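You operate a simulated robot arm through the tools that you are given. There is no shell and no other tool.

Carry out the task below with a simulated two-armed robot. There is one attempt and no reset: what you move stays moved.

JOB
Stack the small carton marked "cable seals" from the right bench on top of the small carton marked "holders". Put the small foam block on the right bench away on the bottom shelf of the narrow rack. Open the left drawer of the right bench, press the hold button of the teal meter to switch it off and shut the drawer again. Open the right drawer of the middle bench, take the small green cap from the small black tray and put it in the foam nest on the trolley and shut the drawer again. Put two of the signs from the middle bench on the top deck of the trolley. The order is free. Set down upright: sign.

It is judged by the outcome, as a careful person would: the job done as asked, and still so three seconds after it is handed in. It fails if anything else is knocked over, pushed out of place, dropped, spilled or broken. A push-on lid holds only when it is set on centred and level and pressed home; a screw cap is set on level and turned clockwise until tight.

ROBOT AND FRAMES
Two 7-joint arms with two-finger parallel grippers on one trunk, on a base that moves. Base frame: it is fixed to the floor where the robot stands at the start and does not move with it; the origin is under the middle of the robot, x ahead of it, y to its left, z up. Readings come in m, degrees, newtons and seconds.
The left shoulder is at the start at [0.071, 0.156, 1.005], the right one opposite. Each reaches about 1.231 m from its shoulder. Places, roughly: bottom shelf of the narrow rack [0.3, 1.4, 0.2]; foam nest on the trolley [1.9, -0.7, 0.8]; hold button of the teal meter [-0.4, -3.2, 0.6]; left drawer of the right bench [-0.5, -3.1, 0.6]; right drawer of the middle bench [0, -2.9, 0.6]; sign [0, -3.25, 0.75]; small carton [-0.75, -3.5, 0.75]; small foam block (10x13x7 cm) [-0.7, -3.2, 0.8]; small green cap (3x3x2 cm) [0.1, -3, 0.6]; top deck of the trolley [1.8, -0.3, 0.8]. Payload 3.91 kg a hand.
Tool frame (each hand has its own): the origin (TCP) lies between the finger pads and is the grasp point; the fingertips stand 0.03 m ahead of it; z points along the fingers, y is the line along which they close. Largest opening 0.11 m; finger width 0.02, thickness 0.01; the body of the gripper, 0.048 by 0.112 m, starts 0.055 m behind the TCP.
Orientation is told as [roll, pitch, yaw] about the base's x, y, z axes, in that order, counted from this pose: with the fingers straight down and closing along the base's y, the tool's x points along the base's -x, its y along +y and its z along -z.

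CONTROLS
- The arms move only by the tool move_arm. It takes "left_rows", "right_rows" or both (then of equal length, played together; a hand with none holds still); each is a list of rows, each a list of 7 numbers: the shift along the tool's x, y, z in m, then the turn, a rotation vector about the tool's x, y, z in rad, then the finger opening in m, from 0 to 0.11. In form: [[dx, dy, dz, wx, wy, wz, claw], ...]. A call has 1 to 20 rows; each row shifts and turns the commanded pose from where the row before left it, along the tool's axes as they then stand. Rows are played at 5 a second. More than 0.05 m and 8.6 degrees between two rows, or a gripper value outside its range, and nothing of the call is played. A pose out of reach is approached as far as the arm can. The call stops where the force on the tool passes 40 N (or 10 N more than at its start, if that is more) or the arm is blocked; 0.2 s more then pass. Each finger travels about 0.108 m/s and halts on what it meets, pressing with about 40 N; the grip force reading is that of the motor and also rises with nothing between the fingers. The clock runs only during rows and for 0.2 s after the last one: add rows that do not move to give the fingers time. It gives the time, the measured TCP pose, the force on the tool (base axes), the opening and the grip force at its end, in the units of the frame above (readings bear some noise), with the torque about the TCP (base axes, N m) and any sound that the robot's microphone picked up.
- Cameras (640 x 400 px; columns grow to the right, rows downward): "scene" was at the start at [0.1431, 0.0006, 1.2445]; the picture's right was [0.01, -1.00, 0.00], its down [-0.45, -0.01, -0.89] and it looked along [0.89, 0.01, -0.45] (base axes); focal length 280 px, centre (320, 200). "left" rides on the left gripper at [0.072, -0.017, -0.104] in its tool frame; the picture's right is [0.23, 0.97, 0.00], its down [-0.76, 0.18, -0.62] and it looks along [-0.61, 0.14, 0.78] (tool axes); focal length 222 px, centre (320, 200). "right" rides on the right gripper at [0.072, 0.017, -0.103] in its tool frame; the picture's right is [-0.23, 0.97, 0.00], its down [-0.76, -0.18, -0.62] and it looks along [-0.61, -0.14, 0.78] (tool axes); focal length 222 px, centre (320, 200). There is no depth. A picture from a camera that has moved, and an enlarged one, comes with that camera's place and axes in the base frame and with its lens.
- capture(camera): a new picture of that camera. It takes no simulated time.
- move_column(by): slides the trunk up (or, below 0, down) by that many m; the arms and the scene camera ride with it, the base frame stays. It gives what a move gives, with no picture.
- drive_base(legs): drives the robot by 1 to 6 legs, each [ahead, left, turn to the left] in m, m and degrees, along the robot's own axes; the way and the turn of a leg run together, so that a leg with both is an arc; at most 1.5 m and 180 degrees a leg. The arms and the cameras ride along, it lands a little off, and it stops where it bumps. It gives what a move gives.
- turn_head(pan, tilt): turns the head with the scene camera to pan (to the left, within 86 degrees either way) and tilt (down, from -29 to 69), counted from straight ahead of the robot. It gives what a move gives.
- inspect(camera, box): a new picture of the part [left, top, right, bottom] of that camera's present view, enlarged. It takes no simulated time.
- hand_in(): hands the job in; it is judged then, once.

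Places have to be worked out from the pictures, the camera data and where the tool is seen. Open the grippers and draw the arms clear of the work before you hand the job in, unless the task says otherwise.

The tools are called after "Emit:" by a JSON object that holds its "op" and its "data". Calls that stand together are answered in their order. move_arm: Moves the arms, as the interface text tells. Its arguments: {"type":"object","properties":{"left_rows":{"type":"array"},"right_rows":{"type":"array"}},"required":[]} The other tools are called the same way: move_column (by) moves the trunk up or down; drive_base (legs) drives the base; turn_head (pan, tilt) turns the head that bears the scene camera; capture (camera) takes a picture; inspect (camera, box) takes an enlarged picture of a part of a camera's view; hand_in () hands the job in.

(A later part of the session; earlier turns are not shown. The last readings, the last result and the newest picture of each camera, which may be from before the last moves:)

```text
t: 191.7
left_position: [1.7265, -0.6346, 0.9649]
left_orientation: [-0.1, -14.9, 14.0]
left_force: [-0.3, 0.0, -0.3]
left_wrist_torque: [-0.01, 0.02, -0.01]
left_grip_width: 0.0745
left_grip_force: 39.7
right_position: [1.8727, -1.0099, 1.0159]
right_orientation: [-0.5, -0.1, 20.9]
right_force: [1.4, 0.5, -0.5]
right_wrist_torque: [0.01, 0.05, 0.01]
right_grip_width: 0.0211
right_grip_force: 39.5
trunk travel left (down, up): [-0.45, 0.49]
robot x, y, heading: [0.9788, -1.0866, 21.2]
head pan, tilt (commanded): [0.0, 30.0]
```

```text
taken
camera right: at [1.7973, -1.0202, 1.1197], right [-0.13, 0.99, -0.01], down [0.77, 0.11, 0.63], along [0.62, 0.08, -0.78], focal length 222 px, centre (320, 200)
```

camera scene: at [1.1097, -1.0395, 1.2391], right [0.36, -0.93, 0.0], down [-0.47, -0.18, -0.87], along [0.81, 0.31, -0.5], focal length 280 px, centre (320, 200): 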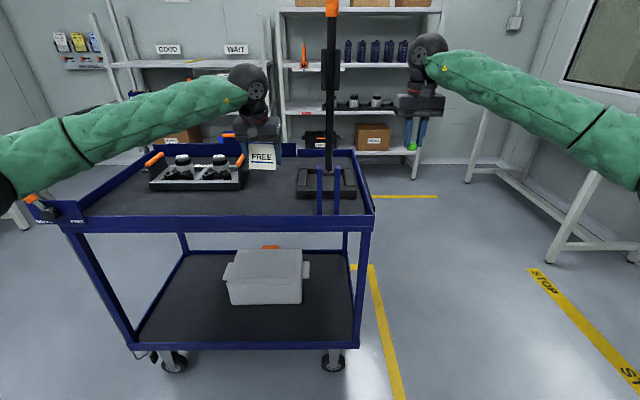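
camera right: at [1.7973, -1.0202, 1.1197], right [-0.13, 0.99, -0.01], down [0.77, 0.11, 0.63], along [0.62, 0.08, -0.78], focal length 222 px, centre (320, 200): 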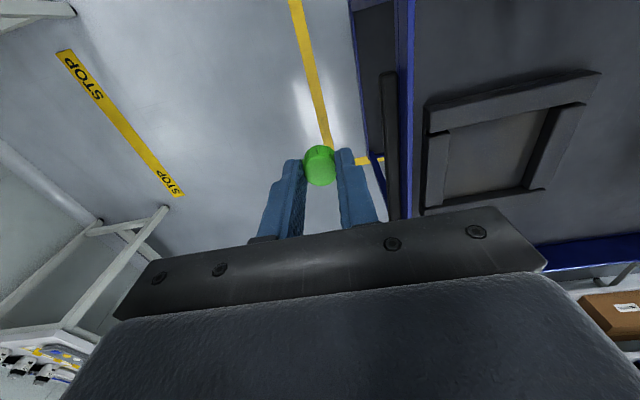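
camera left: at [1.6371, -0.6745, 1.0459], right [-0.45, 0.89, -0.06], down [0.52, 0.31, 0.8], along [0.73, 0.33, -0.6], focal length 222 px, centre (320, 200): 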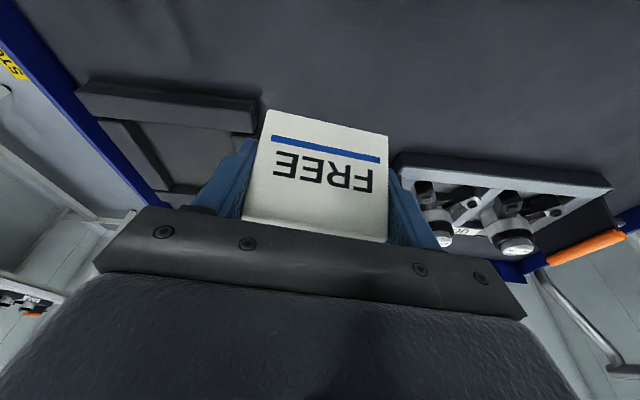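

The sign hovers over free deck between the motor tray and the nest (G≈1.38, S≈1.216). I lower it to about 4 mm above the deck.

Emit:
{"op": "move_arm", "data": {"left_rows": [[0.008, 0, 0.03, 0, 0, 0, 0.06], [0.008, 0, 0.03, 0, 0, 0, 0.06], [0.008, 0, 0.03, 0, 0, 0, 0.06], [0.0072, 0, 0.0268, 0, 0, 0, 0.06], [0, 0, 0, 0, 0, 0, 0.06]]}}

Emit:
{"op": "capture", "data": {"camera": "left"}}

Emit:
{"op": "inspect", "data": {"camera": "scene", "box": [140, 110, 380, 240]}}

```text
t: 192.9
left_position: [1.7235, -0.6362, 0.8458]
left_orientation: [0.0, -14.9, 13.9]
left_force: [-0.3, 0.4, -0.8]
left_wrist_torque: [-0.02, 0.0, 0.02]
left_grip_width: 0.0744
left_grip_force: 39.4
right_position: [1.8718, -1.0106, 1.0178]
right_orientation: [-0.5, -0.1, 20.8]
right_force: [-0.3, -0.3, -0.3]
right_wrist_torque: [0.0, 0.0, 0.01]
right_grip_width: 0.0214
right_grip_force: 40.8
trunk travel left (down, up): [-0.45, 0.49]
robot x, y, heading: [0.9763, -1.091, 21.2]
head pan, tilt (commanded): [0.0, 30.0]
```

```text
taken
camera left: at [1.6345, -0.6748, 0.9261], right [-0.45, 0.89, -0.06], down [0.52, 0.31, 0.8], along [0.73, 0.33, -0.6], focal length 222 px, centre (320, 200)
```

left: 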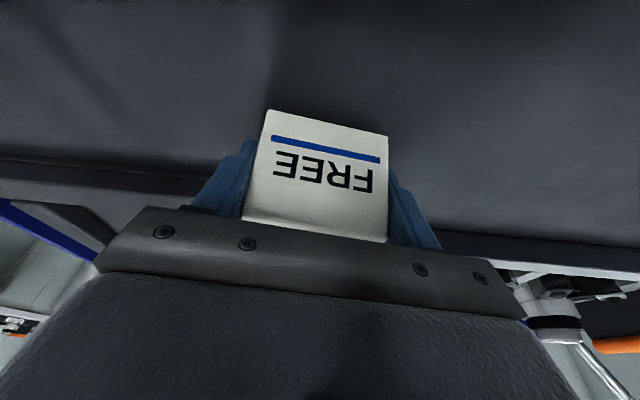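

```text
2.67 times, centred on (260, 175) of scene
camera zoom: at [1.1087, -1.04, 1.2393], right [0.36, -0.93, 0.0], down [-0.47, -0.18, -0.87], along [0.81, 0.31, -0.5], focal length 746 px, centre (480, 267)
```

zoom: 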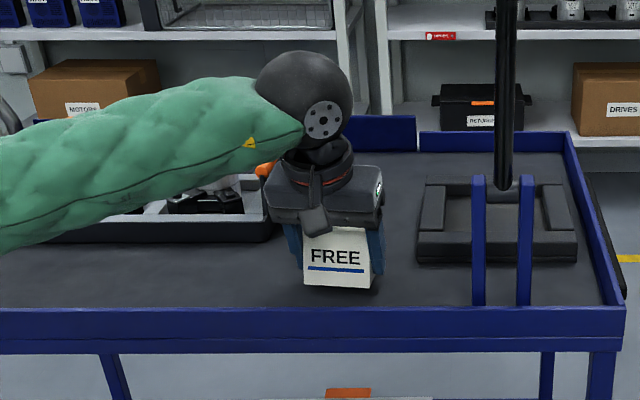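

Sign is just above the deck. Lowering in small steps to contact.

Emit:
{"op": "move_arm", "data": {"left_rows": [[0.0008, 0, 0.0029, 0, 0, 0, 0.06], [0.0005, 0, 0.0019, 0, 0, 0, 0.06], [0.0005, 0, 0.0019, 0, 0, 0, 0.06], [0, 0, 0, 0, 0, 0, 0.06]]}}

```text
t: 193.9
left_position: [1.7244, -0.6349, 0.8391]
left_orientation: [0.0, -14.8, 14.0]
left_force: [-0.4, 0.7, 0.2]
left_wrist_torque: [0.02, 0.01, 0.0]
left_grip_width: 0.0743
left_grip_force: 39.5
right_position: [1.8719, -1.0107, 1.0168]
right_orientation: [-0.5, 0.0, 20.8]
right_force: [-0.6, 0.0, -0.4]
right_wrist_torque: [-0.01, -0.02, -0.01]
right_grip_width: 0.0213
right_grip_force: 40.1
trunk travel left (down, up): [-0.45, 0.49]
robot x, y, heading: [0.9764, -1.0886, 20.9]
head pan, tilt (commanded): [0.0, 30.0]
```

Still no contact; continue down in 1.5–2 mm steps.

Emit:
{"op": "move_arm", "data": {"left_rows": [[0.0005, 0, 0.0019, 0, 0, 0, 0.06], [0.0004, 0, 0.0015, 0, 0, 0, 0.06], [0, 0, 0, 0, 0, 0, 0.06]]}}

```text
t: 194.7
left_position: [1.7238, -0.6348, 0.8348]
left_orientation: [-0.1, -15.1, 14.1]
left_force: [-0.6, 0.3, 0.9]
left_wrist_torque: [0.06, 0.02, -0.02]
left_grip_width: 0.0743
left_grip_force: 39.9
right_position: [1.8713, -1.0119, 1.0182]
right_orientation: [-0.5, -0.1, 20.8]
right_force: [-0.9, 0.5, 0.5]
right_wrist_torque: [0.01, -0.04, -0.01]
right_grip_width: 0.0212
right_grip_force: 40.0
trunk travel left (down, up): [-0.45, 0.49]
robot x, y, heading: [0.9779, -1.0898, 21.3]
head pan, tilt (commanded): [0.0, 30.0]
```

Emit:
{"op": "inspect", "data": {"camera": "scene", "box": [235, 180, 305, 225]}}

Emit:
{"op": "move_arm", "data": {"left_rows": [[0.0005, 0, 0.0019, 0, 0, 0, 0.06], [0.0005, 0, 0.0019, 0, 0, 0, 0.06], [0, 0, 0, 0, 0, 0, 0.06]]}}

```text
8.89 times, centred on (270, 202) of scene
camera zoom: at [1.1087, -1.0398, 1.2393], right [0.36, -0.93, 0.0], down [-0.47, -0.18, -0.87], along [0.81, 0.31, -0.5], focal length 2487 px, centre (764, 178)
```

zoom: 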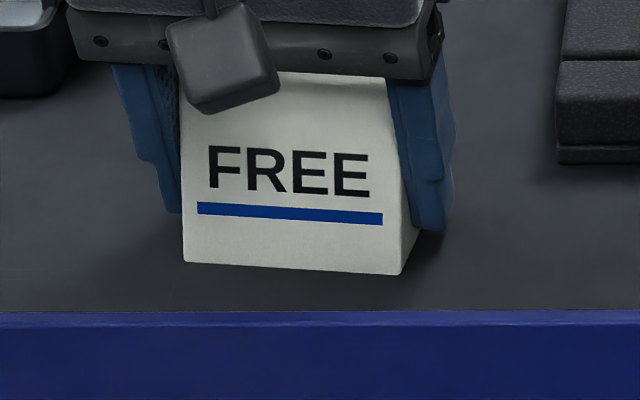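

```text
t: 195.5
left_position: [1.7251, -0.6353, 0.8342]
left_orientation: [0.1, -15.3, 14.1]
left_force: [5.5, 7.3, 29.6]
left_wrist_torque: [0.41, 0.17, -0.01]
left_grip_width: 0.0742
left_grip_force: 40.4
right_position: [1.8708, -1.0106, 1.0184]
right_orientation: [-0.5, -0.2, 20.9]
right_force: [-0.5, -0.5, -1.1]
right_wrist_torque: [0.0, 0.05, -0.02]
right_grip_width: 0.0212
right_grip_force: 39.9
trunk travel left (down, up): [-0.45, 0.49]
robot x, y, heading: [0.9745, -1.0891, 21.3]
head pan, tilt (commanded): [0.0, 30.0]
```

Contact (30 N). I ease 2 mm, open to 0.10 and back out upward.

Emit:
{"op": "move_arm", "data": {"left_rows": [[-0.0005, 0, -0.0021, 0, 0, 0, 0.06], [0, 0, 0, 0, 0, 0, 0.085], [0, 0, 0, 0, 0, 0, 0.1], [0, 0, 0, 0, 0, 0, 0.1], [0, 0, -0.02, 0, 0, 0, 0.1], [0, 0, -0.03, 0, 0, 0, 0.1], [0, 0, -0.04, 0, 0, 0, 0.1], [0, 0, -0.045, 0, 0, 0, 0.1], [0, 0, -0.045, 0, 0, 0, 0.1], [0, 0, 0, 0, 0, 0, 0.1]]}}

Emit:
{"op": "capture", "data": {"camera": "left"}}

Emit:
{"op": "capture", "data": {"camera": "scene"}}

```text
t: 197.7
left_position: [1.6789, -0.6447, 1.0069]
left_orientation: [0.1, -15.0, 14.0]
left_force: [0.2, 0.1, 0.2]
left_wrist_torque: [0.0, 0.02, 0.02]
left_grip_width: 0.0998
left_grip_force: 0.1
right_position: [1.8719, -1.0105, 1.0174]
right_orientation: [-0.5, -0.2, 20.8]
right_force: [-0.3, 1.5, -0.8]
right_wrist_torque: [0.0, 0.05, 0.02]
right_grip_width: 0.0213
right_grip_force: 40.2
trunk travel left (down, up): [-0.45, 0.49]
robot x, y, heading: [0.9736, -1.0932, 21.0]
head pan, tilt (commanded): [0.0, 30.0]
```

```text
taken
camera left: at [1.5911, -0.6851, 1.0875], right [-0.45, 0.89, -0.06], down [0.52, 0.31, 0.8], along [0.73, 0.33, -0.6], focal length 222 px, centre (320, 200)
```

left: 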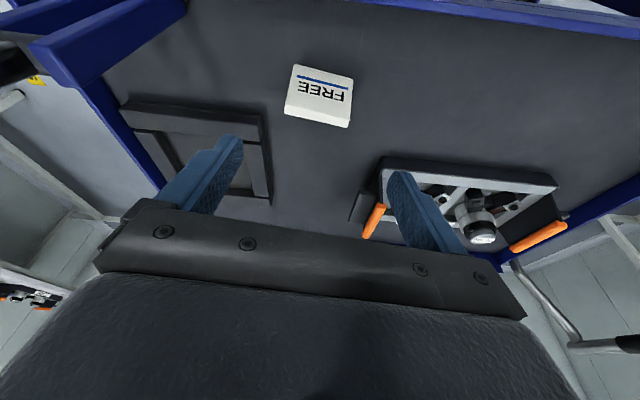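

```text
taken
camera scene: at [1.1092, -1.0395, 1.2391], right [0.36, -0.93, 0.0], down [-0.47, -0.18, -0.87], along [0.81, 0.31, -0.5], focal length 280 px, centre (320, 200)
```

scene: 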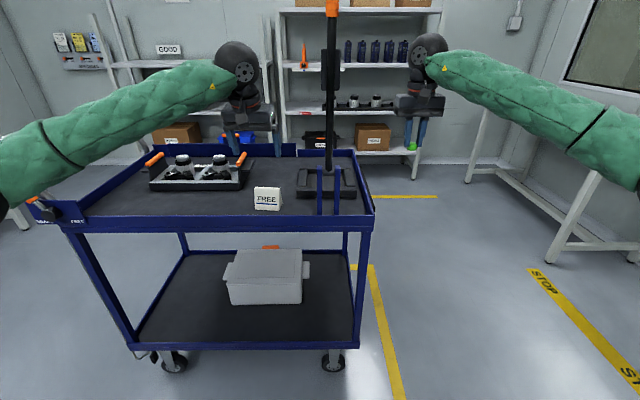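

The sign stands upright on the deck. I retract the left arm toward me, and zoom with the right wrist camera on the nest recess.

Emit:
{"op": "move_arm", "data": {"left_rows": [[0.038, 0, -0.019, 0, 0, 0, 0.1], [0.038, 0, -0.019, 0, 0, 0, 0.1], [0.038, 0, -0.019, 0, 0, 0, 0.1], [0.038, 0, -0.019, 0, 0, 0, 0.1], [0.038, 0, -0.019, 0, 0, 0, 0.1], [0.038, 0, -0.019, 0, 0, 0, 0.1], [0, 0, 0, 0, 0, 0, 0.1]]}}

Emit:
{"op": "inspect", "data": {"camera": "right", "box": [340, 30, 620, 230]}}

Emit:
{"op": "inspect", "data": {"camera": "scene", "box": [280, 130, 400, 230]}}

```text
t: 199.3
left_position: [1.4361, -0.7065, 1.0595]
left_orientation: [0.0, -14.8, 14.0]
left_force: [0.6, -0.9, -0.3]
left_wrist_torque: [-0.01, -0.05, -0.03]
left_grip_width: 0.0996
left_grip_force: 0.2
right_position: [1.8718, -1.0104, 1.0158]
right_orientation: [-0.5, -0.1, 20.8]
right_force: [0.1, 0.0, -0.4]
right_wrist_torque: [0.0, -0.02, 0.02]
right_grip_width: 0.0213
right_grip_force: 40.2
trunk travel left (down, up): [-0.45, 0.49]
robot x, y, heading: [0.9742, -1.0901, 21.1]
head pan, tilt (commanded): [0.0, 30.0]
```

```text
2.00 times, centred on (480, 130) of right
camera zoom: at [1.7968, -1.0204, 1.1201], right [-0.13, 0.99, -0.01], down [0.77, 0.11, 0.63], along [0.62, 0.08, -0.78], focal length 444 px, centre (0, 340)
```

zoom: 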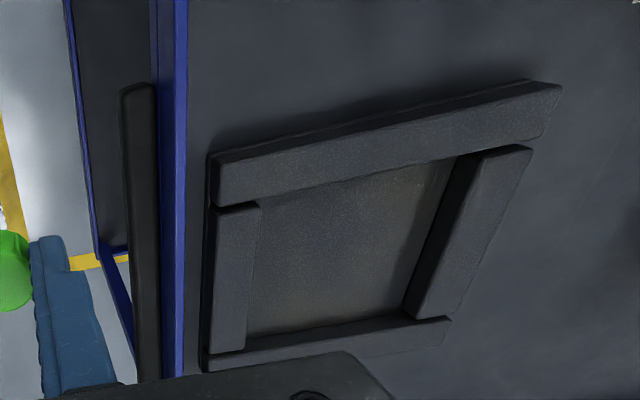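

```text
4.00 times, centred on (340, 180) of scene
camera zoom: at [1.109, -1.0397, 1.2392], right [0.36, -0.93, 0.0], down [-0.47, -0.18, -0.87], along [0.81, 0.31, -0.5], focal length 1119 px, centre (240, 280)
```

zoom: 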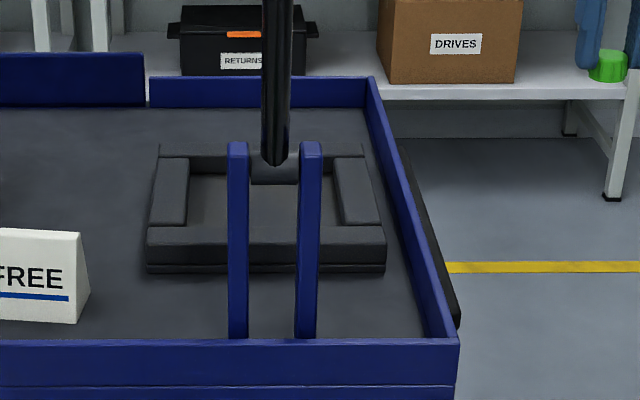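

Recess centre is at about G 1.537, S 1.383. The draw-bar would be in line with a straight right arm, so I'll stand further right. First I tuck the left hand further left and back.

Emit:
{"op": "move_arm", "data": {"left_rows": [[0.012, 0.042, -0.003, 0, 0, 0, 0.1], [0.012, 0.042, -0.003, 0, 0, 0, 0.1], [0.012, 0.042, -0.003, 0, 0, 0, 0.1], [0.012, 0.042, -0.003, 0, 0, 0, 0.1], [0.012, 0.042, -0.003, 0, 0, 0, 0.1], [0.012, 0.042, -0.003, 0, 0, 0, 0.1], [0, 0, 0, 0, 0, 0, 0.1]]}}

Emit:
{"op": "turn_head", "data": {"pan": -60, "tilt": 25}}

Emit:
{"op": "capture", "data": {"camera": "scene"}}

```text
t: 200.9
left_position: [1.3051, -0.4794, 1.0553]
left_orientation: [0.0, -14.9, 14.1]
left_force: [0.0, -0.2, 0.6]
left_wrist_torque: [0.03, 0.02, 0.0]
left_grip_width: 0.1001
left_grip_force: 0.1
right_position: [1.8724, -1.0099, 1.0163]
right_orientation: [-0.6, -0.1, 20.8]
right_force: [-0.1, -0.4, -0.1]
right_wrist_torque: [-0.03, 0.03, 0.0]
right_grip_width: 0.0213
right_grip_force: 40.3
trunk travel left (down, up): [-0.45, 0.49]
robot x, y, heading: [0.9763, -1.0876, 21.2]
head pan, tilt (commanded): [0.0, 30.0]
```

```text
t: 202.2
left_position: [1.3046, -0.4794, 1.0556]
left_orientation: [0.0, -14.9, 14.0]
left_force: [-0.4, 0.9, 0.4]
left_wrist_torque: [0.01, -0.01, 0.01]
left_grip_width: 0.1002
left_grip_force: 0.0
right_position: [1.8715, -1.0101, 1.017]
right_orientation: [-0.6, 0.0, 20.8]
right_force: [-0.2, -1.2, -0.4]
right_wrist_torque: [0.01, 0.0, 0.01]
right_grip_width: 0.0215
right_grip_force: 40.2
trunk travel left (down, up): [-0.45, 0.49]
robot x, y, heading: [0.9766, -1.0929, 21.0]
head pan, tilt (commanded): [-60.0, 25.0]
```

```text
taken
camera scene: at [1.0959, -1.1301, 1.2473], right [-0.63, -0.78, 0.0], down [-0.33, 0.27, -0.91], along [0.71, -0.57, -0.42], focal length 280 px, centre (320, 200)
```

scene: 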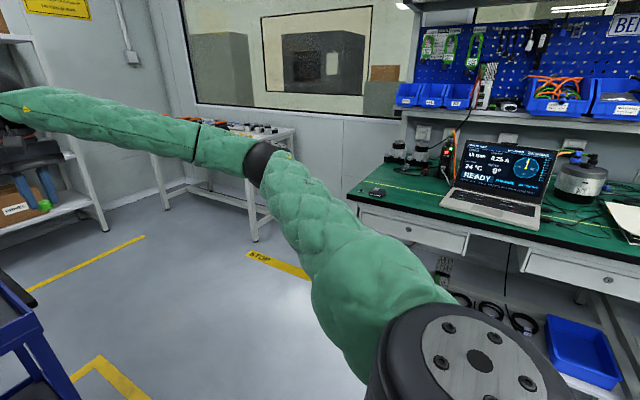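

Elbow is only ~0.3 m outside the shoulder and there's free space. I drive 0.235 ahead and 0.23 right.

Emit:
{"op": "drive_base", "data": {"legs": [[0, -0.23, 0], [0.235, 0, 0]]}}

Emit:
{"op": "turn_head", "data": {"pan": 0, "tilt": 35}}

Emit:
{"op": "capture", "data": {"camera": "scene"}}

Emit:
{"op": "capture", "data": {"camera": "right"}}

```text
t: 205.3
left_position: [1.6161, -0.6041, 1.0559]
left_orientation: [0.0, -14.9, 14.0]
left_force: [-0.1, 0.1, -0.3]
left_wrist_torque: [-0.02, 0.02, -0.02]
left_grip_width: 0.1001
left_grip_force: 0.0
right_position: [2.1836, -1.1334, 1.0155]
right_orientation: [-0.5, 0.0, 20.9]
right_force: [-0.1, 0.6, -0.1]
right_wrist_torque: [0.02, 0.02, 0.0]
right_grip_width: 0.0208
right_grip_force: 40.1
trunk travel left (down, up): [-0.45, 0.49]
robot x, y, heading: [1.2859, -1.2168, 21.1]
head pan, tilt (commanded): [-60.0, 25.0]
```

```text
t: 206.6
left_position: [1.6162, -0.6048, 1.0558]
left_orientation: [0.0, -14.9, 14.1]
left_force: [-0.3, -0.5, -0.2]
left_wrist_torque: [-0.02, -0.02, -0.01]
left_grip_width: 0.1001
left_grip_force: 0.1
right_position: [2.1827, -1.134, 1.0164]
right_orientation: [-0.4, -0.1, 20.9]
right_force: [-0.9, 0.2, -0.4]
right_wrist_torque: [-0.02, -0.03, 0.0]
right_grip_width: 0.0212
right_grip_force: 40.4
trunk travel left (down, up): [-0.45, 0.49]
robot x, y, heading: [1.2857, -1.2172, 21.0]
head pan, tilt (commanded): [0.0, 35.0]
```

```text
taken
camera scene: at [1.4169, -1.1654, 1.2315], right [0.36, -0.93, 0.0], down [-0.54, -0.21, -0.82], along [0.76, 0.29, -0.57], focal length 280 px, centre (320, 200)
```

scene: 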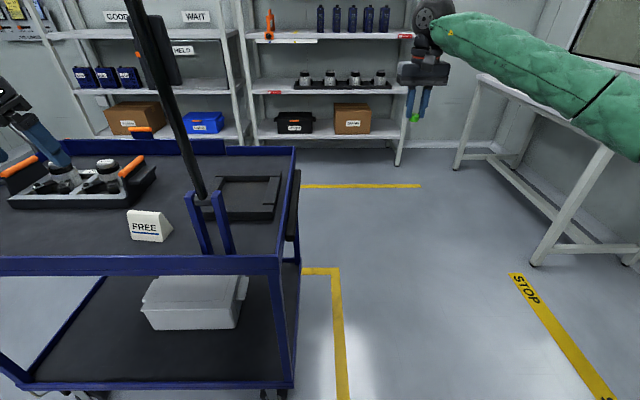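

```text
taken
camera right: at [2.1069, -1.1444, 1.1203], right [-0.13, 0.99, -0.01], down [0.77, 0.11, 0.63], along [0.62, 0.08, -0.78], focal length 222 px, centre (320, 200)
```

right: 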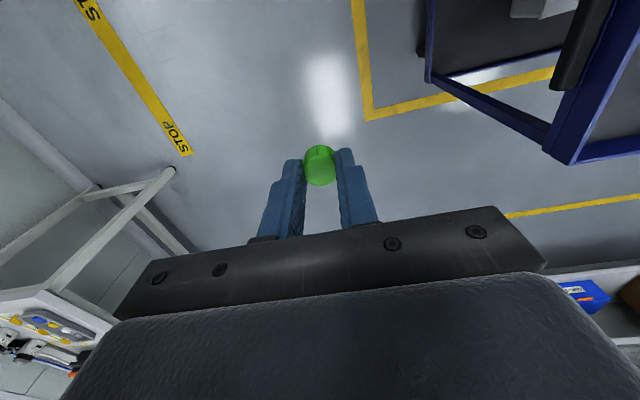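

Now I move the right hand left over the deck to the nest (from S 1.85 to 1.39, G 1.535) at constant height.

Emit:
{"op": "move_arm", "data": {"right_rows": [[0.0082, 0.0415, 0, 0, 0, 0, 0.012], [0.0082, 0.0415, 0, 0, 0, 0, 0.012], [0.0082, 0.0415, 0, 0, 0, 0, 0.012], [0.0082, 0.0415, 0, 0, 0, 0, 0.012], [0.0082, 0.0415, 0, 0, 0, 0, 0.012], [0.0082, 0.0415, 0, 0, 0, 0, 0.012], [0.0082, 0.0415, 0, 0, 0, 0, 0.012], [0.0082, 0.0415, 0, 0, 0, 0, 0.012], [0, 0, 0, 0, 0, 0, 0.012]]}}

Emit:
{"op": "capture", "data": {"camera": "scene"}}

Emit:
{"op": "capture", "data": {"camera": "right"}}

```text
t: 208.6
left_position: [1.6154, -0.6041, 1.0562]
left_orientation: [-0.1, -14.9, 14.0]
left_force: [-1.0, -0.4, 0.3]
left_wrist_torque: [0.03, 0.01, 0.0]
left_grip_width: 0.0999
left_grip_force: 0.1
right_position: [2.0018, -0.8466, 1.0157]
right_orientation: [-0.3, 0.0, 20.8]
right_force: [0.2, -0.3, -0.4]
right_wrist_torque: [-0.01, -0.02, 0.03]
right_grip_width: 0.021
right_grip_force: 39.8
trunk travel left (down, up): [-0.45, 0.49]
robot x, y, heading: [1.2869, -1.2158, 21.0]
head pan, tilt (commanded): [0.0, 35.0]
```

```text
taken
camera scene: at [1.4171, -1.166, 1.2315], right [0.36, -0.93, 0.0], down [-0.54, -0.21, -0.82], along [0.76, 0.3, -0.57], focal length 280 px, centre (320, 200)
```

scene: 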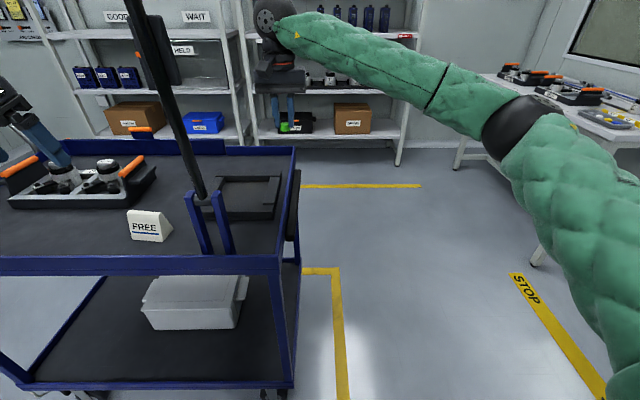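

```text
taken
camera right: at [1.9261, -0.8568, 1.1192], right [-0.13, 0.99, -0.01], down [0.77, 0.11, 0.63], along [0.62, 0.08, -0.78], focal length 222 px, centre (320, 200)
```

right: 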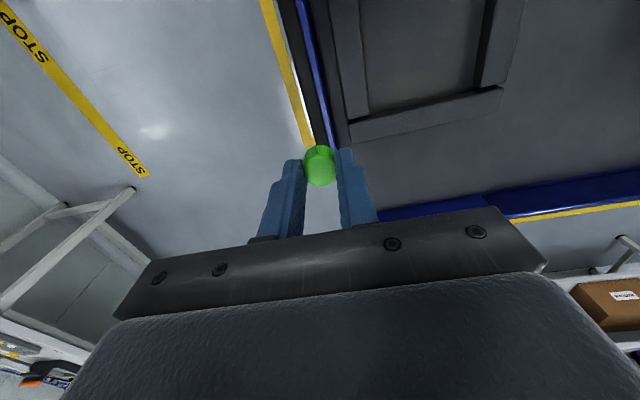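

The nest is now up-left in the wrist view; I move the remaining 12 cm left and 2.5 cm back.

Emit:
{"op": "move_arm", "data": {"right_rows": [[0.0083, 0.041, 0, 0, 0, 0, 0.012], [0.0083, 0.041, 0, 0, 0, 0, 0.012], [0.0083, 0.041, 0, 0, 0, 0, 0.012], [0, 0, 0, 0, 0, 0, 0.012]]}}

Emit:
{"op": "capture", "data": {"camera": "right"}}

Emit:
{"op": "capture", "data": {"camera": "scene"}}

```text
t: 209.6
left_position: [1.6142, -0.6049, 1.0567]
left_orientation: [-0.1, -14.9, 13.9]
left_force: [0.4, 0.2, 0.5]
left_wrist_torque: [0.0, 0.03, 0.02]
left_grip_width: 0.0999
left_grip_force: 0.0
right_position: [1.9354, -0.7433, 1.0163]
right_orientation: [-0.5, -0.1, 20.9]
right_force: [0.5, -0.4, 0.3]
right_wrist_torque: [0.02, 0.03, 0.03]
right_grip_width: 0.0212
right_grip_force: 39.9
trunk travel left (down, up): [-0.45, 0.49]
robot x, y, heading: [1.2835, -1.2131, 21.0]
head pan, tilt (commanded): [0.0, 35.0]
```

```text
taken
camera right: at [1.8607, -0.752, 1.1199], right [-0.13, 0.99, -0.01], down [0.77, 0.11, 0.63], along [0.62, 0.08, -0.78], focal length 222 px, centre (320, 200)
```

right: 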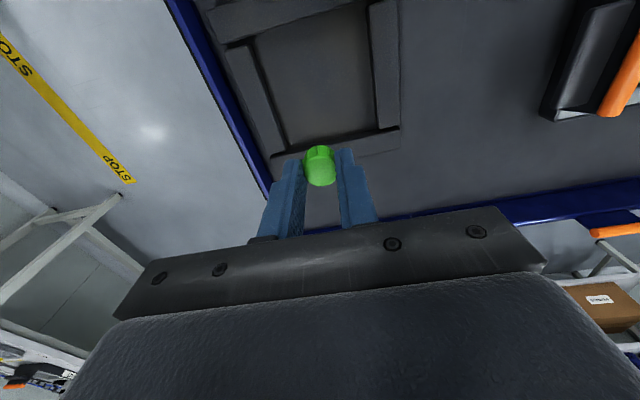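

```text
taken
camera scene: at [1.4172, -1.1661, 1.2315], right [0.36, -0.93, 0.0], down [-0.54, -0.21, -0.82], along [0.76, 0.3, -0.57], focal length 280 px, centre (320, 200)
```

scene: 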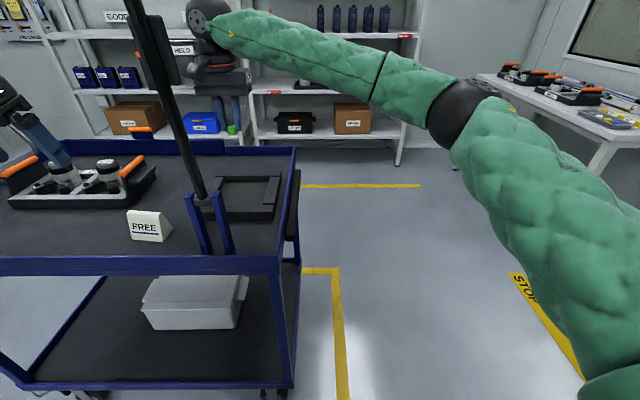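

TCP is over the recess (recess centre is 1.4 cm nearer and 0.7 cm left). I correct and descend to ~1 cm above expected contact.

Emit:
{"op": "move_arm", "data": {"right_rows": [[0.014, 0.007, 0, 0, 0, 0, 0.012], [0, 0, 0.034, 0, 0, 0, 0.012], [0, 0, 0.034, 0, 0, 0, 0.012], [0, 0, 0.034, 0, 0, 0, 0.012], [0, 0, 0.034, 0, 0, 0, 0.012], [0, 0, 0.034, 0, 0, 0, 0.012], [0, 0, 0, 0, 0, 0, 0.012]]}}

Emit:
{"op": "capture", "data": {"camera": "right"}}

Emit:
{"op": "inspect", "data": {"camera": "scene", "box": [150, 80, 310, 230]}}

```text
t: 211.2
left_position: [1.6147, -0.6041, 1.0566]
left_orientation: [0.0, -15.1, 14.0]
left_force: [-0.5, -0.3, 0.3]
left_wrist_torque: [0.01, -0.01, -0.01]
left_grip_width: 0.1001
left_grip_force: 0.1
right_position: [1.9199, -0.7429, 0.8451]
right_orientation: [-0.5, -0.2, 20.9]
right_force: [0.2, 2.4, 11.0]
right_wrist_torque: [0.1, -0.02, 0.05]
right_grip_width: 0.0212
right_grip_force: 39.8
trunk travel left (down, up): [-0.45, 0.49]
robot x, y, heading: [1.2831, -1.2157, 20.9]
head pan, tilt (commanded): [0.0, 35.0]
```

```text
taken
camera right: at [1.8449, -0.7524, 0.9481], right [-0.13, 0.99, -0.01], down [0.77, 0.11, 0.63], along [0.62, 0.08, -0.78], focal length 222 px, centre (320, 200)
```

right: 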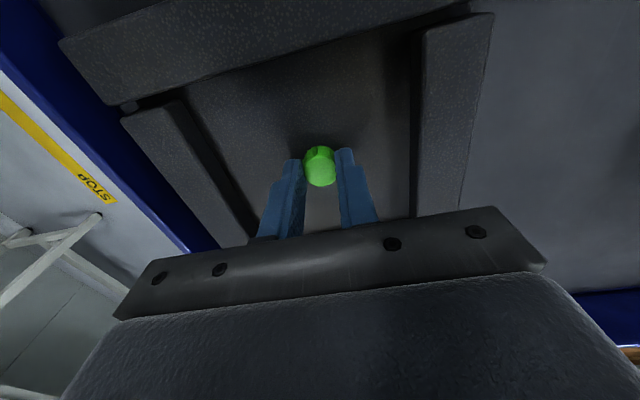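

```text
2.67 times, centred on (230, 155) of scene
camera zoom: at [1.4163, -1.1655, 1.2318], right [0.36, -0.93, 0.0], down [-0.53, -0.21, -0.82], along [0.76, 0.3, -0.57], focal length 746 px, centre (560, 320)
```

zoom: 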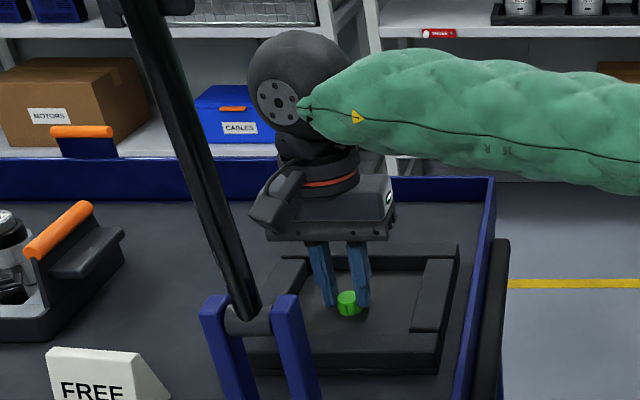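

Contact at 11 N — the cap rests on the nest floor. I open the fingers and lift away.

Emit:
{"op": "move_arm", "data": {"right_rows": [[0, 0, -0.001, 0, 0, 0, 0.012], [0, 0, 0, 0, 0, 0, 0.03], [0, 0, 0, 0, 0, 0, 0.045], [0, 0, 0, 0, 0, 0, 0.045], [0, 0, -0.02, 0, 0, 0, 0.045], [0, 0, -0.03, 0, 0, 0, 0.045], [0, 0, -0.04, 0, 0, 0, 0.045], [0, 0, -0.04, 0, 0, 0, 0.045], [0, 0, 0, 0, 0, 0, 0.045]]}}

Emit:
{"op": "inspect", "data": {"camera": "right", "box": [200, 0, 520, 200]}}

Emit:
{"op": "inspect", "data": {"camera": "scene", "box": [150, 80, 310, 230]}}

```text
t: 213.2
left_position: [1.6149, -0.6043, 1.0558]
left_orientation: [-0.1, -14.8, 14.0]
left_force: [-0.8, 0.7, 0.8]
left_wrist_torque: [0.01, 0.0, -0.02]
left_grip_width: 0.1002
left_grip_force: 0.1
right_position: [1.9186, -0.7404, 0.9743]
right_orientation: [-0.5, 0.0, 20.9]
right_force: [0.0, -0.2, 0.0]
right_wrist_torque: [0.01, 0.01, -0.02]
right_grip_width: 0.0451
right_grip_force: 0.1
trunk travel left (down, up): [-0.45, 0.49]
robot x, y, heading: [1.2843, -1.2174, 21.3]
head pan, tilt (commanded): [0.0, 35.0]
```

```text
2.00 times, centred on (360, 100) of right
camera zoom: at [1.8446, -0.751, 1.0774], right [-0.13, 0.99, -0.01], down [0.77, 0.11, 0.63], along [0.62, 0.08, -0.78], focal length 444 px, centre (240, 400)
```

zoom: 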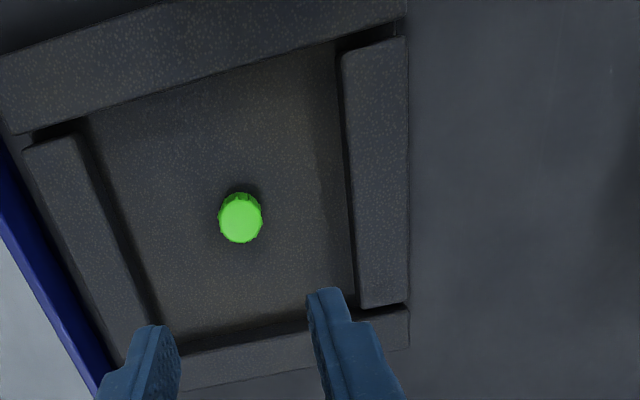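

```text
2.67 times, centred on (230, 155) of scene
camera zoom: at [1.4171, -1.1651, 1.2314], right [0.36, -0.93, 0.0], down [-0.54, -0.21, -0.82], along [0.76, 0.3, -0.57], focal length 746 px, centre (560, 320)
```

zoom: 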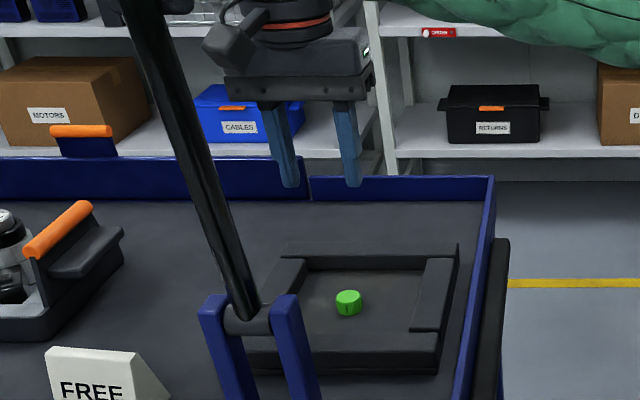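

The green cap sits upright in the nest. I move the right hand up and to the right, clear of the draw-bar, then reverse away from the trolley.

Emit:
{"op": "move_arm", "data": {"right_rows": [[0, 0, -0.04, 0, 0, 0, 0.06], [0, -0.043, -0.01, 0, 0, 0, 0.06], [0, -0.043, 0, 0, 0, 0, 0.06], [0, -0.043, 0, 0, 0, 0, 0.06], [0, -0.043, 0, 0, 0, 0, 0.06], [0, -0.043, 0, 0, 0, 0, 0.06], [0, -0.043, 0, 0, 0, 0, 0.06], [0, -0.043, 0, 0, 0, 0, 0.06], [0, -0.043, 0, 0, 0, 0, 0.06], [0, -0.043, 0, 0, 0, 0, 0.06], [0, -0.043, 0, 0, 0, 0, 0.06], [0, 0, 0, 0, 0, 0, 0.06]]}}

Emit:
{"op": "drive_base", "data": {"legs": [[-0.5, 0, 0]]}}

Emit:
{"op": "capture", "data": {"camera": "scene"}}

```text
t: 215.8
left_position: [1.6146, -0.604, 1.0555]
left_orientation: [-0.1, -14.9, 14.2]
left_force: [0.1, 0.2, 0.5]
left_wrist_torque: [0.0, -0.02, -0.03]
left_grip_width: 0.0996
left_grip_force: 0.1
right_position: [2.0732, -1.1415, 1.0269]
right_orientation: [-0.5, -0.1, 20.9]
right_force: [-0.1, 0.4, 0.9]
right_wrist_torque: [0.01, 0.0, -0.02]
right_grip_width: 0.0599
right_grip_force: 0.1
trunk travel left (down, up): [-0.45, 0.49]
robot x, y, heading: [1.284, -1.2154, 21.1]
head pan, tilt (commanded): [0.0, 35.0]
```

```text
t: 218.8
left_position: [1.1422, -0.7859, 1.0567]
left_orientation: [0.0, -14.9, 14.3]
left_force: [0.3, -0.2, -0.1]
left_wrist_torque: [0.0, -0.03, -0.02]
left_grip_width: 0.1
left_grip_force: 0.1
right_position: [1.6019, -1.3213, 1.0275]
right_orientation: [-0.4, -0.2, 21.2]
right_force: [-0.5, -0.7, 0.6]
right_wrist_torque: [0.01, 0.02, 0.03]
right_grip_width: 0.0602
right_grip_force: 0.1
trunk travel left (down, up): [-0.45, 0.49]
robot x, y, heading: [0.8147, -1.3954, 21.1]
head pan, tilt (commanded): [0.0, 35.0]
```

```text
taken
camera scene: at [0.9458, -1.3479, 1.2316], right [0.36, -0.93, 0.0], down [-0.53, -0.21, -0.82], along [0.76, 0.3, -0.57], focal length 280 px, centre (320, 200)
```

scene: 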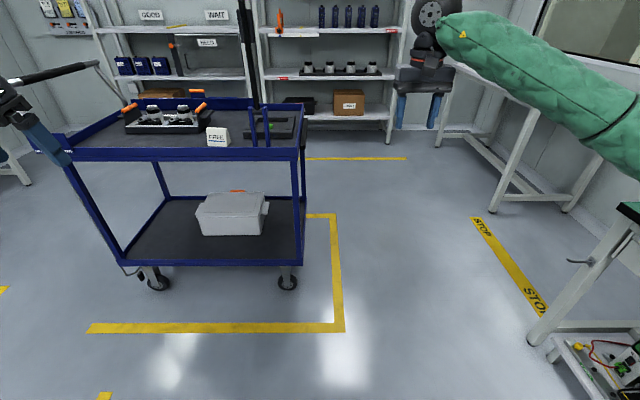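

All in place on the trolley. I raise the trunk 0.2, back up 1.1 m and turn right to face the benches again.

Emit:
{"op": "move_column", "data": {"by": 0.2}}

Emit:
{"op": "drive_base", "data": {"legs": [[-1.1, 0, 0], [0, 0, -45], [0, 0, -45.2]]}}

Emit:
{"op": "capture", "data": {"camera": "scene"}}

```text
t: 220.9
left_position: [1.1431, -0.7853, 1.2561]
left_orientation: [-0.1, -14.9, 14.3]
left_force: [-0.1, 0.1, 0.1]
left_wrist_torque: [0.0, 0.01, 0.0]
left_grip_width: 0.0998
left_grip_force: 0.0
right_position: [1.6023, -1.3214, 1.2269]
right_orientation: [-0.5, -0.1, 21.1]
right_force: [-0.5, -0.4, -0.2]
right_wrist_torque: [-0.01, 0.02, 0.01]
right_grip_width: 0.0599
right_grip_force: 0.0
trunk travel left (down, up): [-0.65, 0.29]
robot x, y, heading: [0.8148, -1.3958, 21.5]
head pan, tilt (commanded): [0.0, 35.0]
```

```text
t: 230.7
left_position: [0.4004, -2.1355, 1.2558]
left_orientation: [0.1, -14.8, -76.3]
left_force: [-0.3, 0.7, 0.2]
left_wrist_torque: [0.01, -0.01, 0.02]
left_grip_width: 0.1
left_grip_force: 0.1
right_position: [-0.1395, -2.5898, 1.2267]
right_orientation: [-0.5, -0.2, -69.5]
right_force: [-0.3, -0.6, 0.3]
right_wrist_torque: [0.0, -0.03, -0.01]
right_grip_width: 0.06
right_grip_force: 0.0
trunk travel left (down, up): [-0.65, 0.29]
robot x, y, heading: [-0.2058, -1.804, -69.2]
head pan, tilt (commanded): [0.0, 35.0]
```

```text
taken
camera scene: at [-0.157, -1.933, 1.4315], right [-0.94, -0.35, 0.0], down [-0.2, 0.54, -0.82], along [0.29, -0.77, -0.57], focal length 280 px, centre (320, 200)
```

scene: 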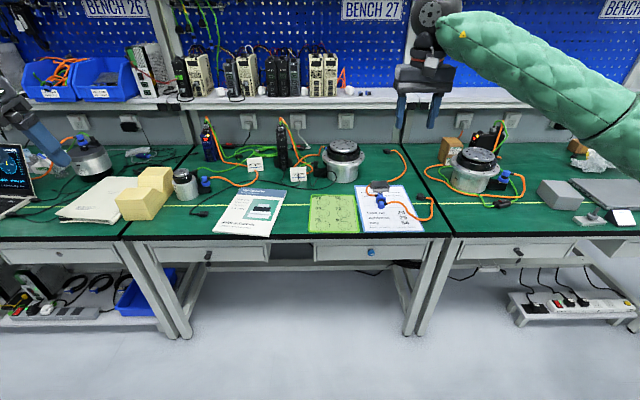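

Now in front of the middle bench. Zooming on the IN TEST and FAULTY signs.

Emit:
{"op": "inspect", "data": {"camera": "scene", "box": [235, 135, 335, 195]}}

Emit:
{"op": "inspect", "data": {"camera": "scene", "box": [190, 110, 390, 235]}}

```text
6.40 times, centred on (285, 165) of scene
camera zoom: at [-0.157, -1.933, 1.4315], right [-0.94, -0.35, 0.0], down [-0.2, 0.54, -0.82], along [0.29, -0.77, -0.57], focal length 1790 px, centre (544, 424)
```

zoom: 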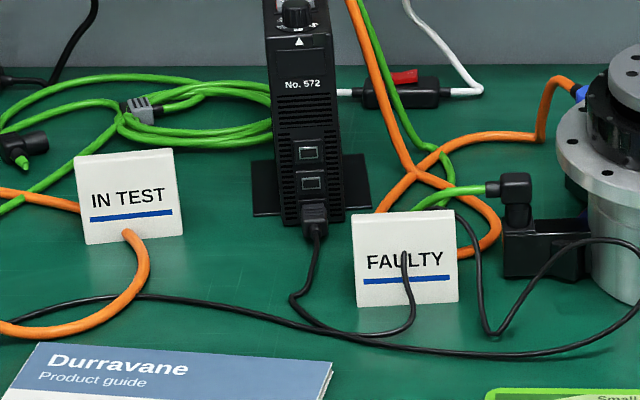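

```text
3.20 times, centred on (290, 172) of scene
camera zoom: at [-0.157, -1.933, 1.4315], right [-0.94, -0.35, 0.0], down [-0.2, 0.54, -0.82], along [0.29, -0.77, -0.57], focal length 895 px, centre (416, 288)
```

zoom: 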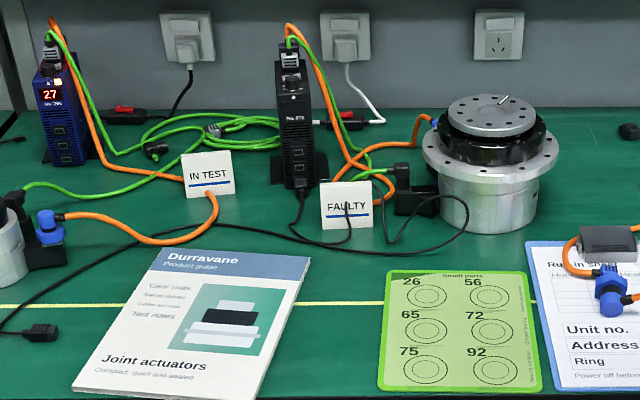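

Cables visually pass through the signs, so they're harmless; IN TEST has more clearance around it (centre F≈3.01, R≈0.515, yaw ≈ +13°). I drive 0.39 ahead and 0.135 left.

Emit:
{"op": "drive_base", "data": {"legs": [[0.39, 0.135, 0]]}}

Emit:
{"op": "capture", "data": {"camera": "scene"}}

Emit:
{"op": "inspect", "data": {"camera": "scene", "box": [220, 150, 340, 230]}}

```text
t: 233.3
left_position: [0.667, -2.4494, 1.2557]
left_orientation: [-0.1, -14.9, -76.4]
left_force: [0.4, 0.5, 0.2]
left_wrist_torque: [0.0, 0.0, 0.02]
left_grip_width: 0.0998
left_grip_force: 0.1
right_position: [0.1265, -2.9046, 1.227]
right_orientation: [-0.5, -0.1, -69.5]
right_force: [-0.4, 0.3, 0.2]
right_wrist_torque: [-0.01, 0.01, -0.01]
right_grip_width: 0.0601
right_grip_force: 0.1
trunk travel left (down, up): [-0.65, 0.29]
robot x, y, heading: [0.0618, -2.119, -69.3]
head pan, tilt (commanded): [0.0, 35.0]
```

```text
taken
camera scene: at [0.1089, -2.248, 1.4314], right [-0.94, -0.35, 0.0], down [-0.2, 0.54, -0.82], along [0.29, -0.77, -0.57], focal length 280 px, centre (320, 200)
```

scene: 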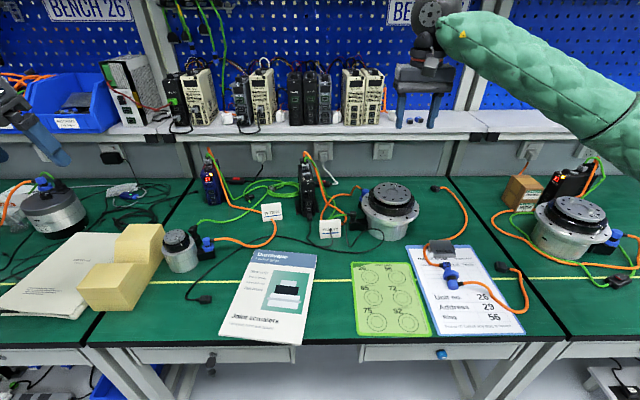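

```text
5.00 times, centred on (280, 190) of scene
camera zoom: at [0.1089, -2.248, 1.4314], right [-0.94, -0.35, 0.0], down [-0.2, 0.54, -0.82], along [0.29, -0.77, -0.57], focal length 1399 px, centre (520, 250)
```

zoom: 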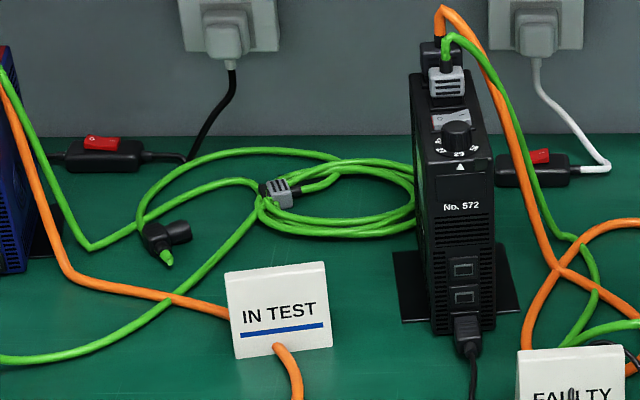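

IN TEST: centre F≈3.005, R≈0.518, tool yaw needed ≈ −58°. I rotate the left hand and move above it.

Emit:
{"op": "move_arm", "data": {"left_rows": [[0, 0, 0, -0.0277, 0, -0.1034, 0.1], [0, 0, 0, -0.0277, 0, -0.1034, 0.1], [0, 0, 0, -0.0277, 0, -0.1034, 0.1], [-0.022, -0.0253, 0.0322, 0, 0, 0, 0.1], [-0.022, -0.0253, 0.0322, 0, 0, 0, 0.1], [-0.022, -0.0253, 0.0322, 0, 0, 0, 0.1], [-0.022, -0.0253, 0.0322, 0, 0, 0, 0.1], [-0.022, -0.0253, 0.0322, 0, 0, 0, 0.1], [-0.022, -0.0253, 0.0322, 0, 0, 0, 0.1], [-0.022, -0.0253, 0.0322, 0, 0, 0, 0.1], [-0.022, -0.0253, 0.0322, 0, 0, 0, 0.1], [-0.022, -0.0253, 0.0322, 0, 0, 0, 0.1], [-0.022, -0.0253, 0.0322, 0, 0, 0, 0.1], [-0.022, -0.0253, 0.0322, 0, 0, 0, 0.1], [-0.022, -0.0253, 0.0322, 0, 0, 0, 0.1], [-0.022, -0.0253, 0.0322, 0, 0, 0, 0.1], [-0.022, -0.0253, 0.0322, 0, 0, 0, 0.1], [0, 0, 0, 0, 0, 0, 0.1]]}}

Emit:
{"op": "capture", "data": {"camera": "left"}}

Emit:
{"op": "inspect", "data": {"camera": "scene", "box": [200, 100, 360, 230]}}

```text
t: 237.1
left_position: [0.5868, -2.9854, 0.9023]
left_orientation: [0.0, -15.1, -57.8]
left_force: [-0.3, 0.7, 0.3]
left_wrist_torque: [0.02, 0.0, -0.02]
left_grip_width: 0.1001
left_grip_force: 0.1
right_position: [0.1268, -2.9033, 1.2297]
right_orientation: [-0.5, -0.2, -69.5]
right_force: [0.0, 0.7, 1.7]
right_wrist_torque: [-0.05, -0.01, 0.02]
right_grip_width: 0.0602
right_grip_force: 0.0
trunk travel left (down, up): [-0.65, 0.29]
robot x, y, heading: [0.0578, -2.1187, -69.1]
head pan, tilt (commanded): [0.0, 35.0]
```

```text
taken
camera left: at [0.5215, -2.9127, 0.9832], right [0.71, 0.7, -0.06], down [0.46, -0.39, 0.8], along [0.54, -0.59, -0.6], focal length 222 px, centre (320, 200)
```

left: 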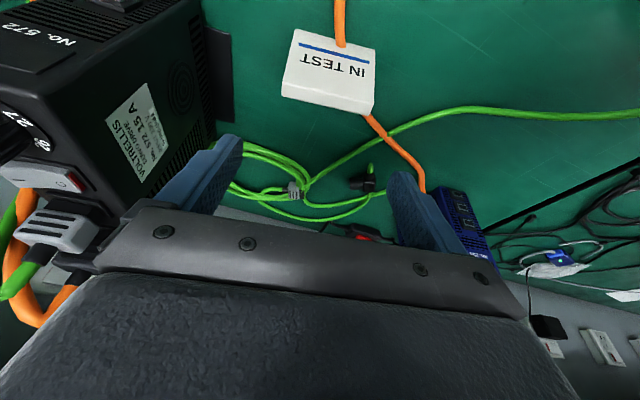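

```text
3.08 times, centred on (280, 165) of scene
camera zoom: at [0.1089, -2.2464, 1.4316], right [-0.94, -0.35, 0.0], down [-0.2, 0.54, -0.82], along [0.29, -0.77, -0.57], focal length 861 px, centre (443, 308)
```

zoom: 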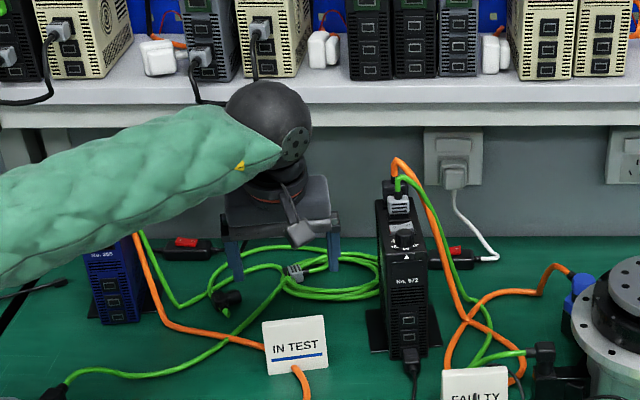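

Aligned: ridge parallel within 1°, hand 4 mm too far. I descend to grasp height in steps.

Emit:
{"op": "move_arm", "data": {"left_rows": [[0.0095, 0.0002, 0.0278, 0, 0, 0, 0.1], [0.0095, 0.0002, 0.0278, 0, 0, 0, 0.1], [0.0095, 0.0002, 0.0278, 0, 0, 0, 0.1], [0, 0, 0, 0, 0, 0, 0.1]]}}

Emit:
{"op": "capture", "data": {"camera": "left"}}

Emit:
{"op": "inspect", "data": {"camera": "scene", "box": [200, 110, 340, 230]}}

```text
t: 238.1
left_position: [0.5829, -2.982, 0.8142]
left_orientation: [0.0, -15.0, -58.0]
left_force: [-0.2, 0.8, 0.4]
left_wrist_torque: [-0.02, 0.0, 0.05]
left_grip_width: 0.1
left_grip_force: 0.1
right_position: [0.126, -2.9039, 1.228]
right_orientation: [-0.4, -0.2, -69.5]
right_force: [-0.1, 0.3, -0.4]
right_wrist_torque: [-0.03, -0.03, 0.01]
right_grip_width: 0.0595
right_grip_force: 0.1
trunk travel left (down, up): [-0.65, 0.29]
robot x, y, heading: [0.0637, -2.1151, -69.2]
head pan, tilt (commanded): [0.0, 35.0]
```

```text
taken
camera left: at [0.5185, -2.9084, 0.8947], right [0.71, 0.7, -0.06], down [0.46, -0.39, 0.8], along [0.54, -0.59, -0.6], focal length 222 px, centre (320, 200)
```

left: 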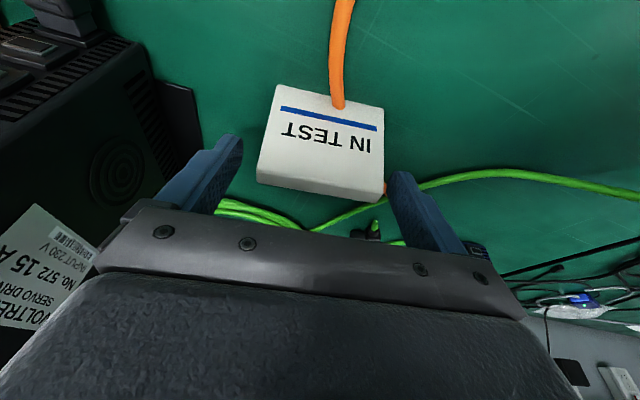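

```text
3.33 times, centred on (270, 170) of scene
camera zoom: at [0.1082, -2.2472, 1.4316], right [-0.94, -0.35, 0.0], down [-0.2, 0.54, -0.82], along [0.29, -0.77, -0.57], focal length 932 px, centre (487, 300)
```

zoom: 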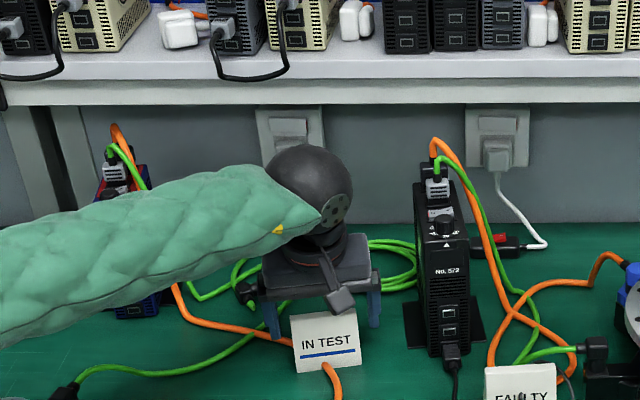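

Descend the last 3 cm and close.

Emit:
{"op": "move_arm", "data": {"left_rows": [[0.0048, 0.0001, 0.0139, 0, 0, 0, 0.1], [0.0048, 0.0001, 0.0139, 0, 0, 0, 0.1], [0, 0, 0, 0, 0, 0, 0.1], [0, 0, 0, 0, 0, 0, 0.075], [0, 0, 0, 0, 0, 0, 0.06], [0, 0, 0, 0, 0, 0, 0.06], [0, 0, 0, 0, 0, 0, 0.06]]}}

Emit:
{"op": "capture", "data": {"camera": "left"}}

```text
t: 239.7
left_position: [0.582, -2.9804, 0.7842]
left_orientation: [0.0, -14.9, -57.9]
left_force: [1.4, 0.7, 0.3]
left_wrist_torque: [0.06, -0.11, -0.03]
left_grip_width: 0.0742
left_grip_force: 39.6
right_position: [0.1255, -2.9038, 1.2276]
right_orientation: [-0.6, -0.1, -69.5]
right_force: [0.0, -0.5, 0.9]
right_wrist_torque: [0.0, -0.02, -0.01]
right_grip_width: 0.0599
right_grip_force: 0.1
trunk travel left (down, up): [-0.65, 0.29]
robot x, y, heading: [0.0572, -2.123, -69.3]
head pan, tilt (commanded): [0.0, 35.0]
```

```text
taken
camera left: at [0.5176, -2.9074, 0.864], right [0.71, 0.7, -0.06], down [0.46, -0.39, 0.8], along [0.54, -0.59, -0.6], focal length 222 px, centre (320, 200)
```

left: 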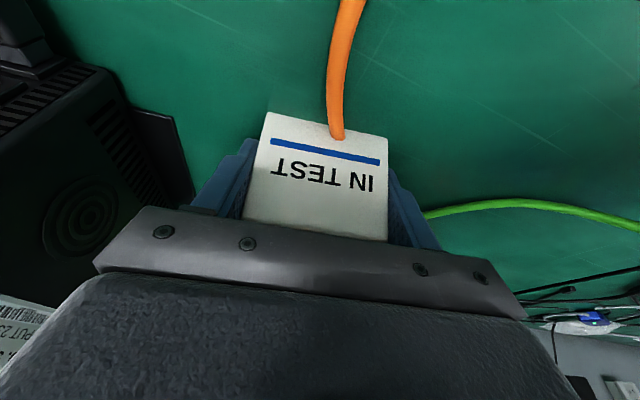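

Gripped. Lift slowly and verify that the cable isn't moved.

Emit:
{"op": "move_arm", "data": {"left_rows": [[-0.0052, 0, -0.0193, 0, 0, 0, 0.06], [-0.0078, 0, -0.029, 0, 0, 0, 0.06], [-0.0078, 0, -0.029, 0, 0, 0, 0.06], [0, 0, 0, 0, 0, 0, 0.06]]}}

Emit:
{"op": "capture", "data": {"camera": "left"}}

Emit:
{"op": "inspect", "data": {"camera": "scene", "box": [200, 110, 340, 230]}}

```text
t: 240.7
left_position: [0.5843, -2.9819, 0.8638]
left_orientation: [0.0, -14.9, -58.0]
left_force: [0.7, 0.5, -1.7]
left_wrist_torque: [-0.02, 0.02, 0.03]
left_grip_width: 0.0743
left_grip_force: 40.3
right_position: [0.1265, -2.9043, 1.2275]
right_orientation: [-0.6, -0.1, -69.4]
right_force: [-0.2, 0.2, 0.3]
right_wrist_torque: [0.01, -0.01, 0.0]
right_grip_width: 0.0603
right_grip_force: 0.0
trunk travel left (down, up): [-0.65, 0.29]
robot x, y, heading: [0.0566, -2.1177, -69.4]
head pan, tilt (commanded): [0.0, 35.0]
```

```text
taken
camera left: at [0.5183, -2.9088, 0.9442], right [0.71, 0.7, -0.06], down [0.46, -0.39, 0.8], along [0.54, -0.59, -0.6], focal length 222 px, centre (320, 200)
```

left: 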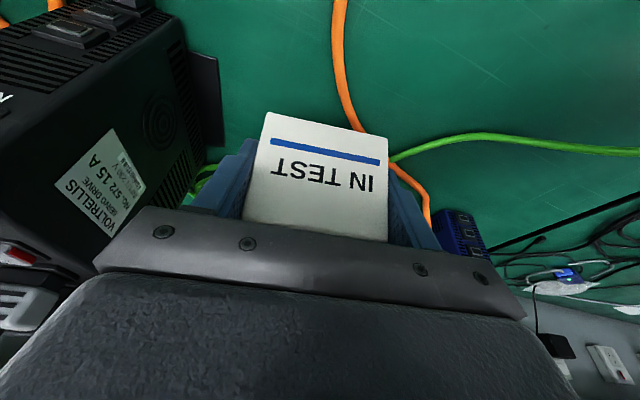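

```text
3.33 times, centred on (270, 170) of scene
camera zoom: at [0.1086, -2.2482, 1.4314], right [-0.94, -0.35, 0.0], down [-0.2, 0.54, -0.82], along [0.29, -0.77, -0.57], focal length 932 px, centre (487, 300)
```

zoom: 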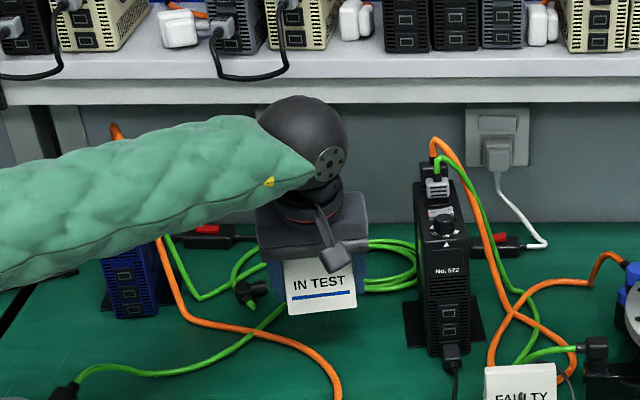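

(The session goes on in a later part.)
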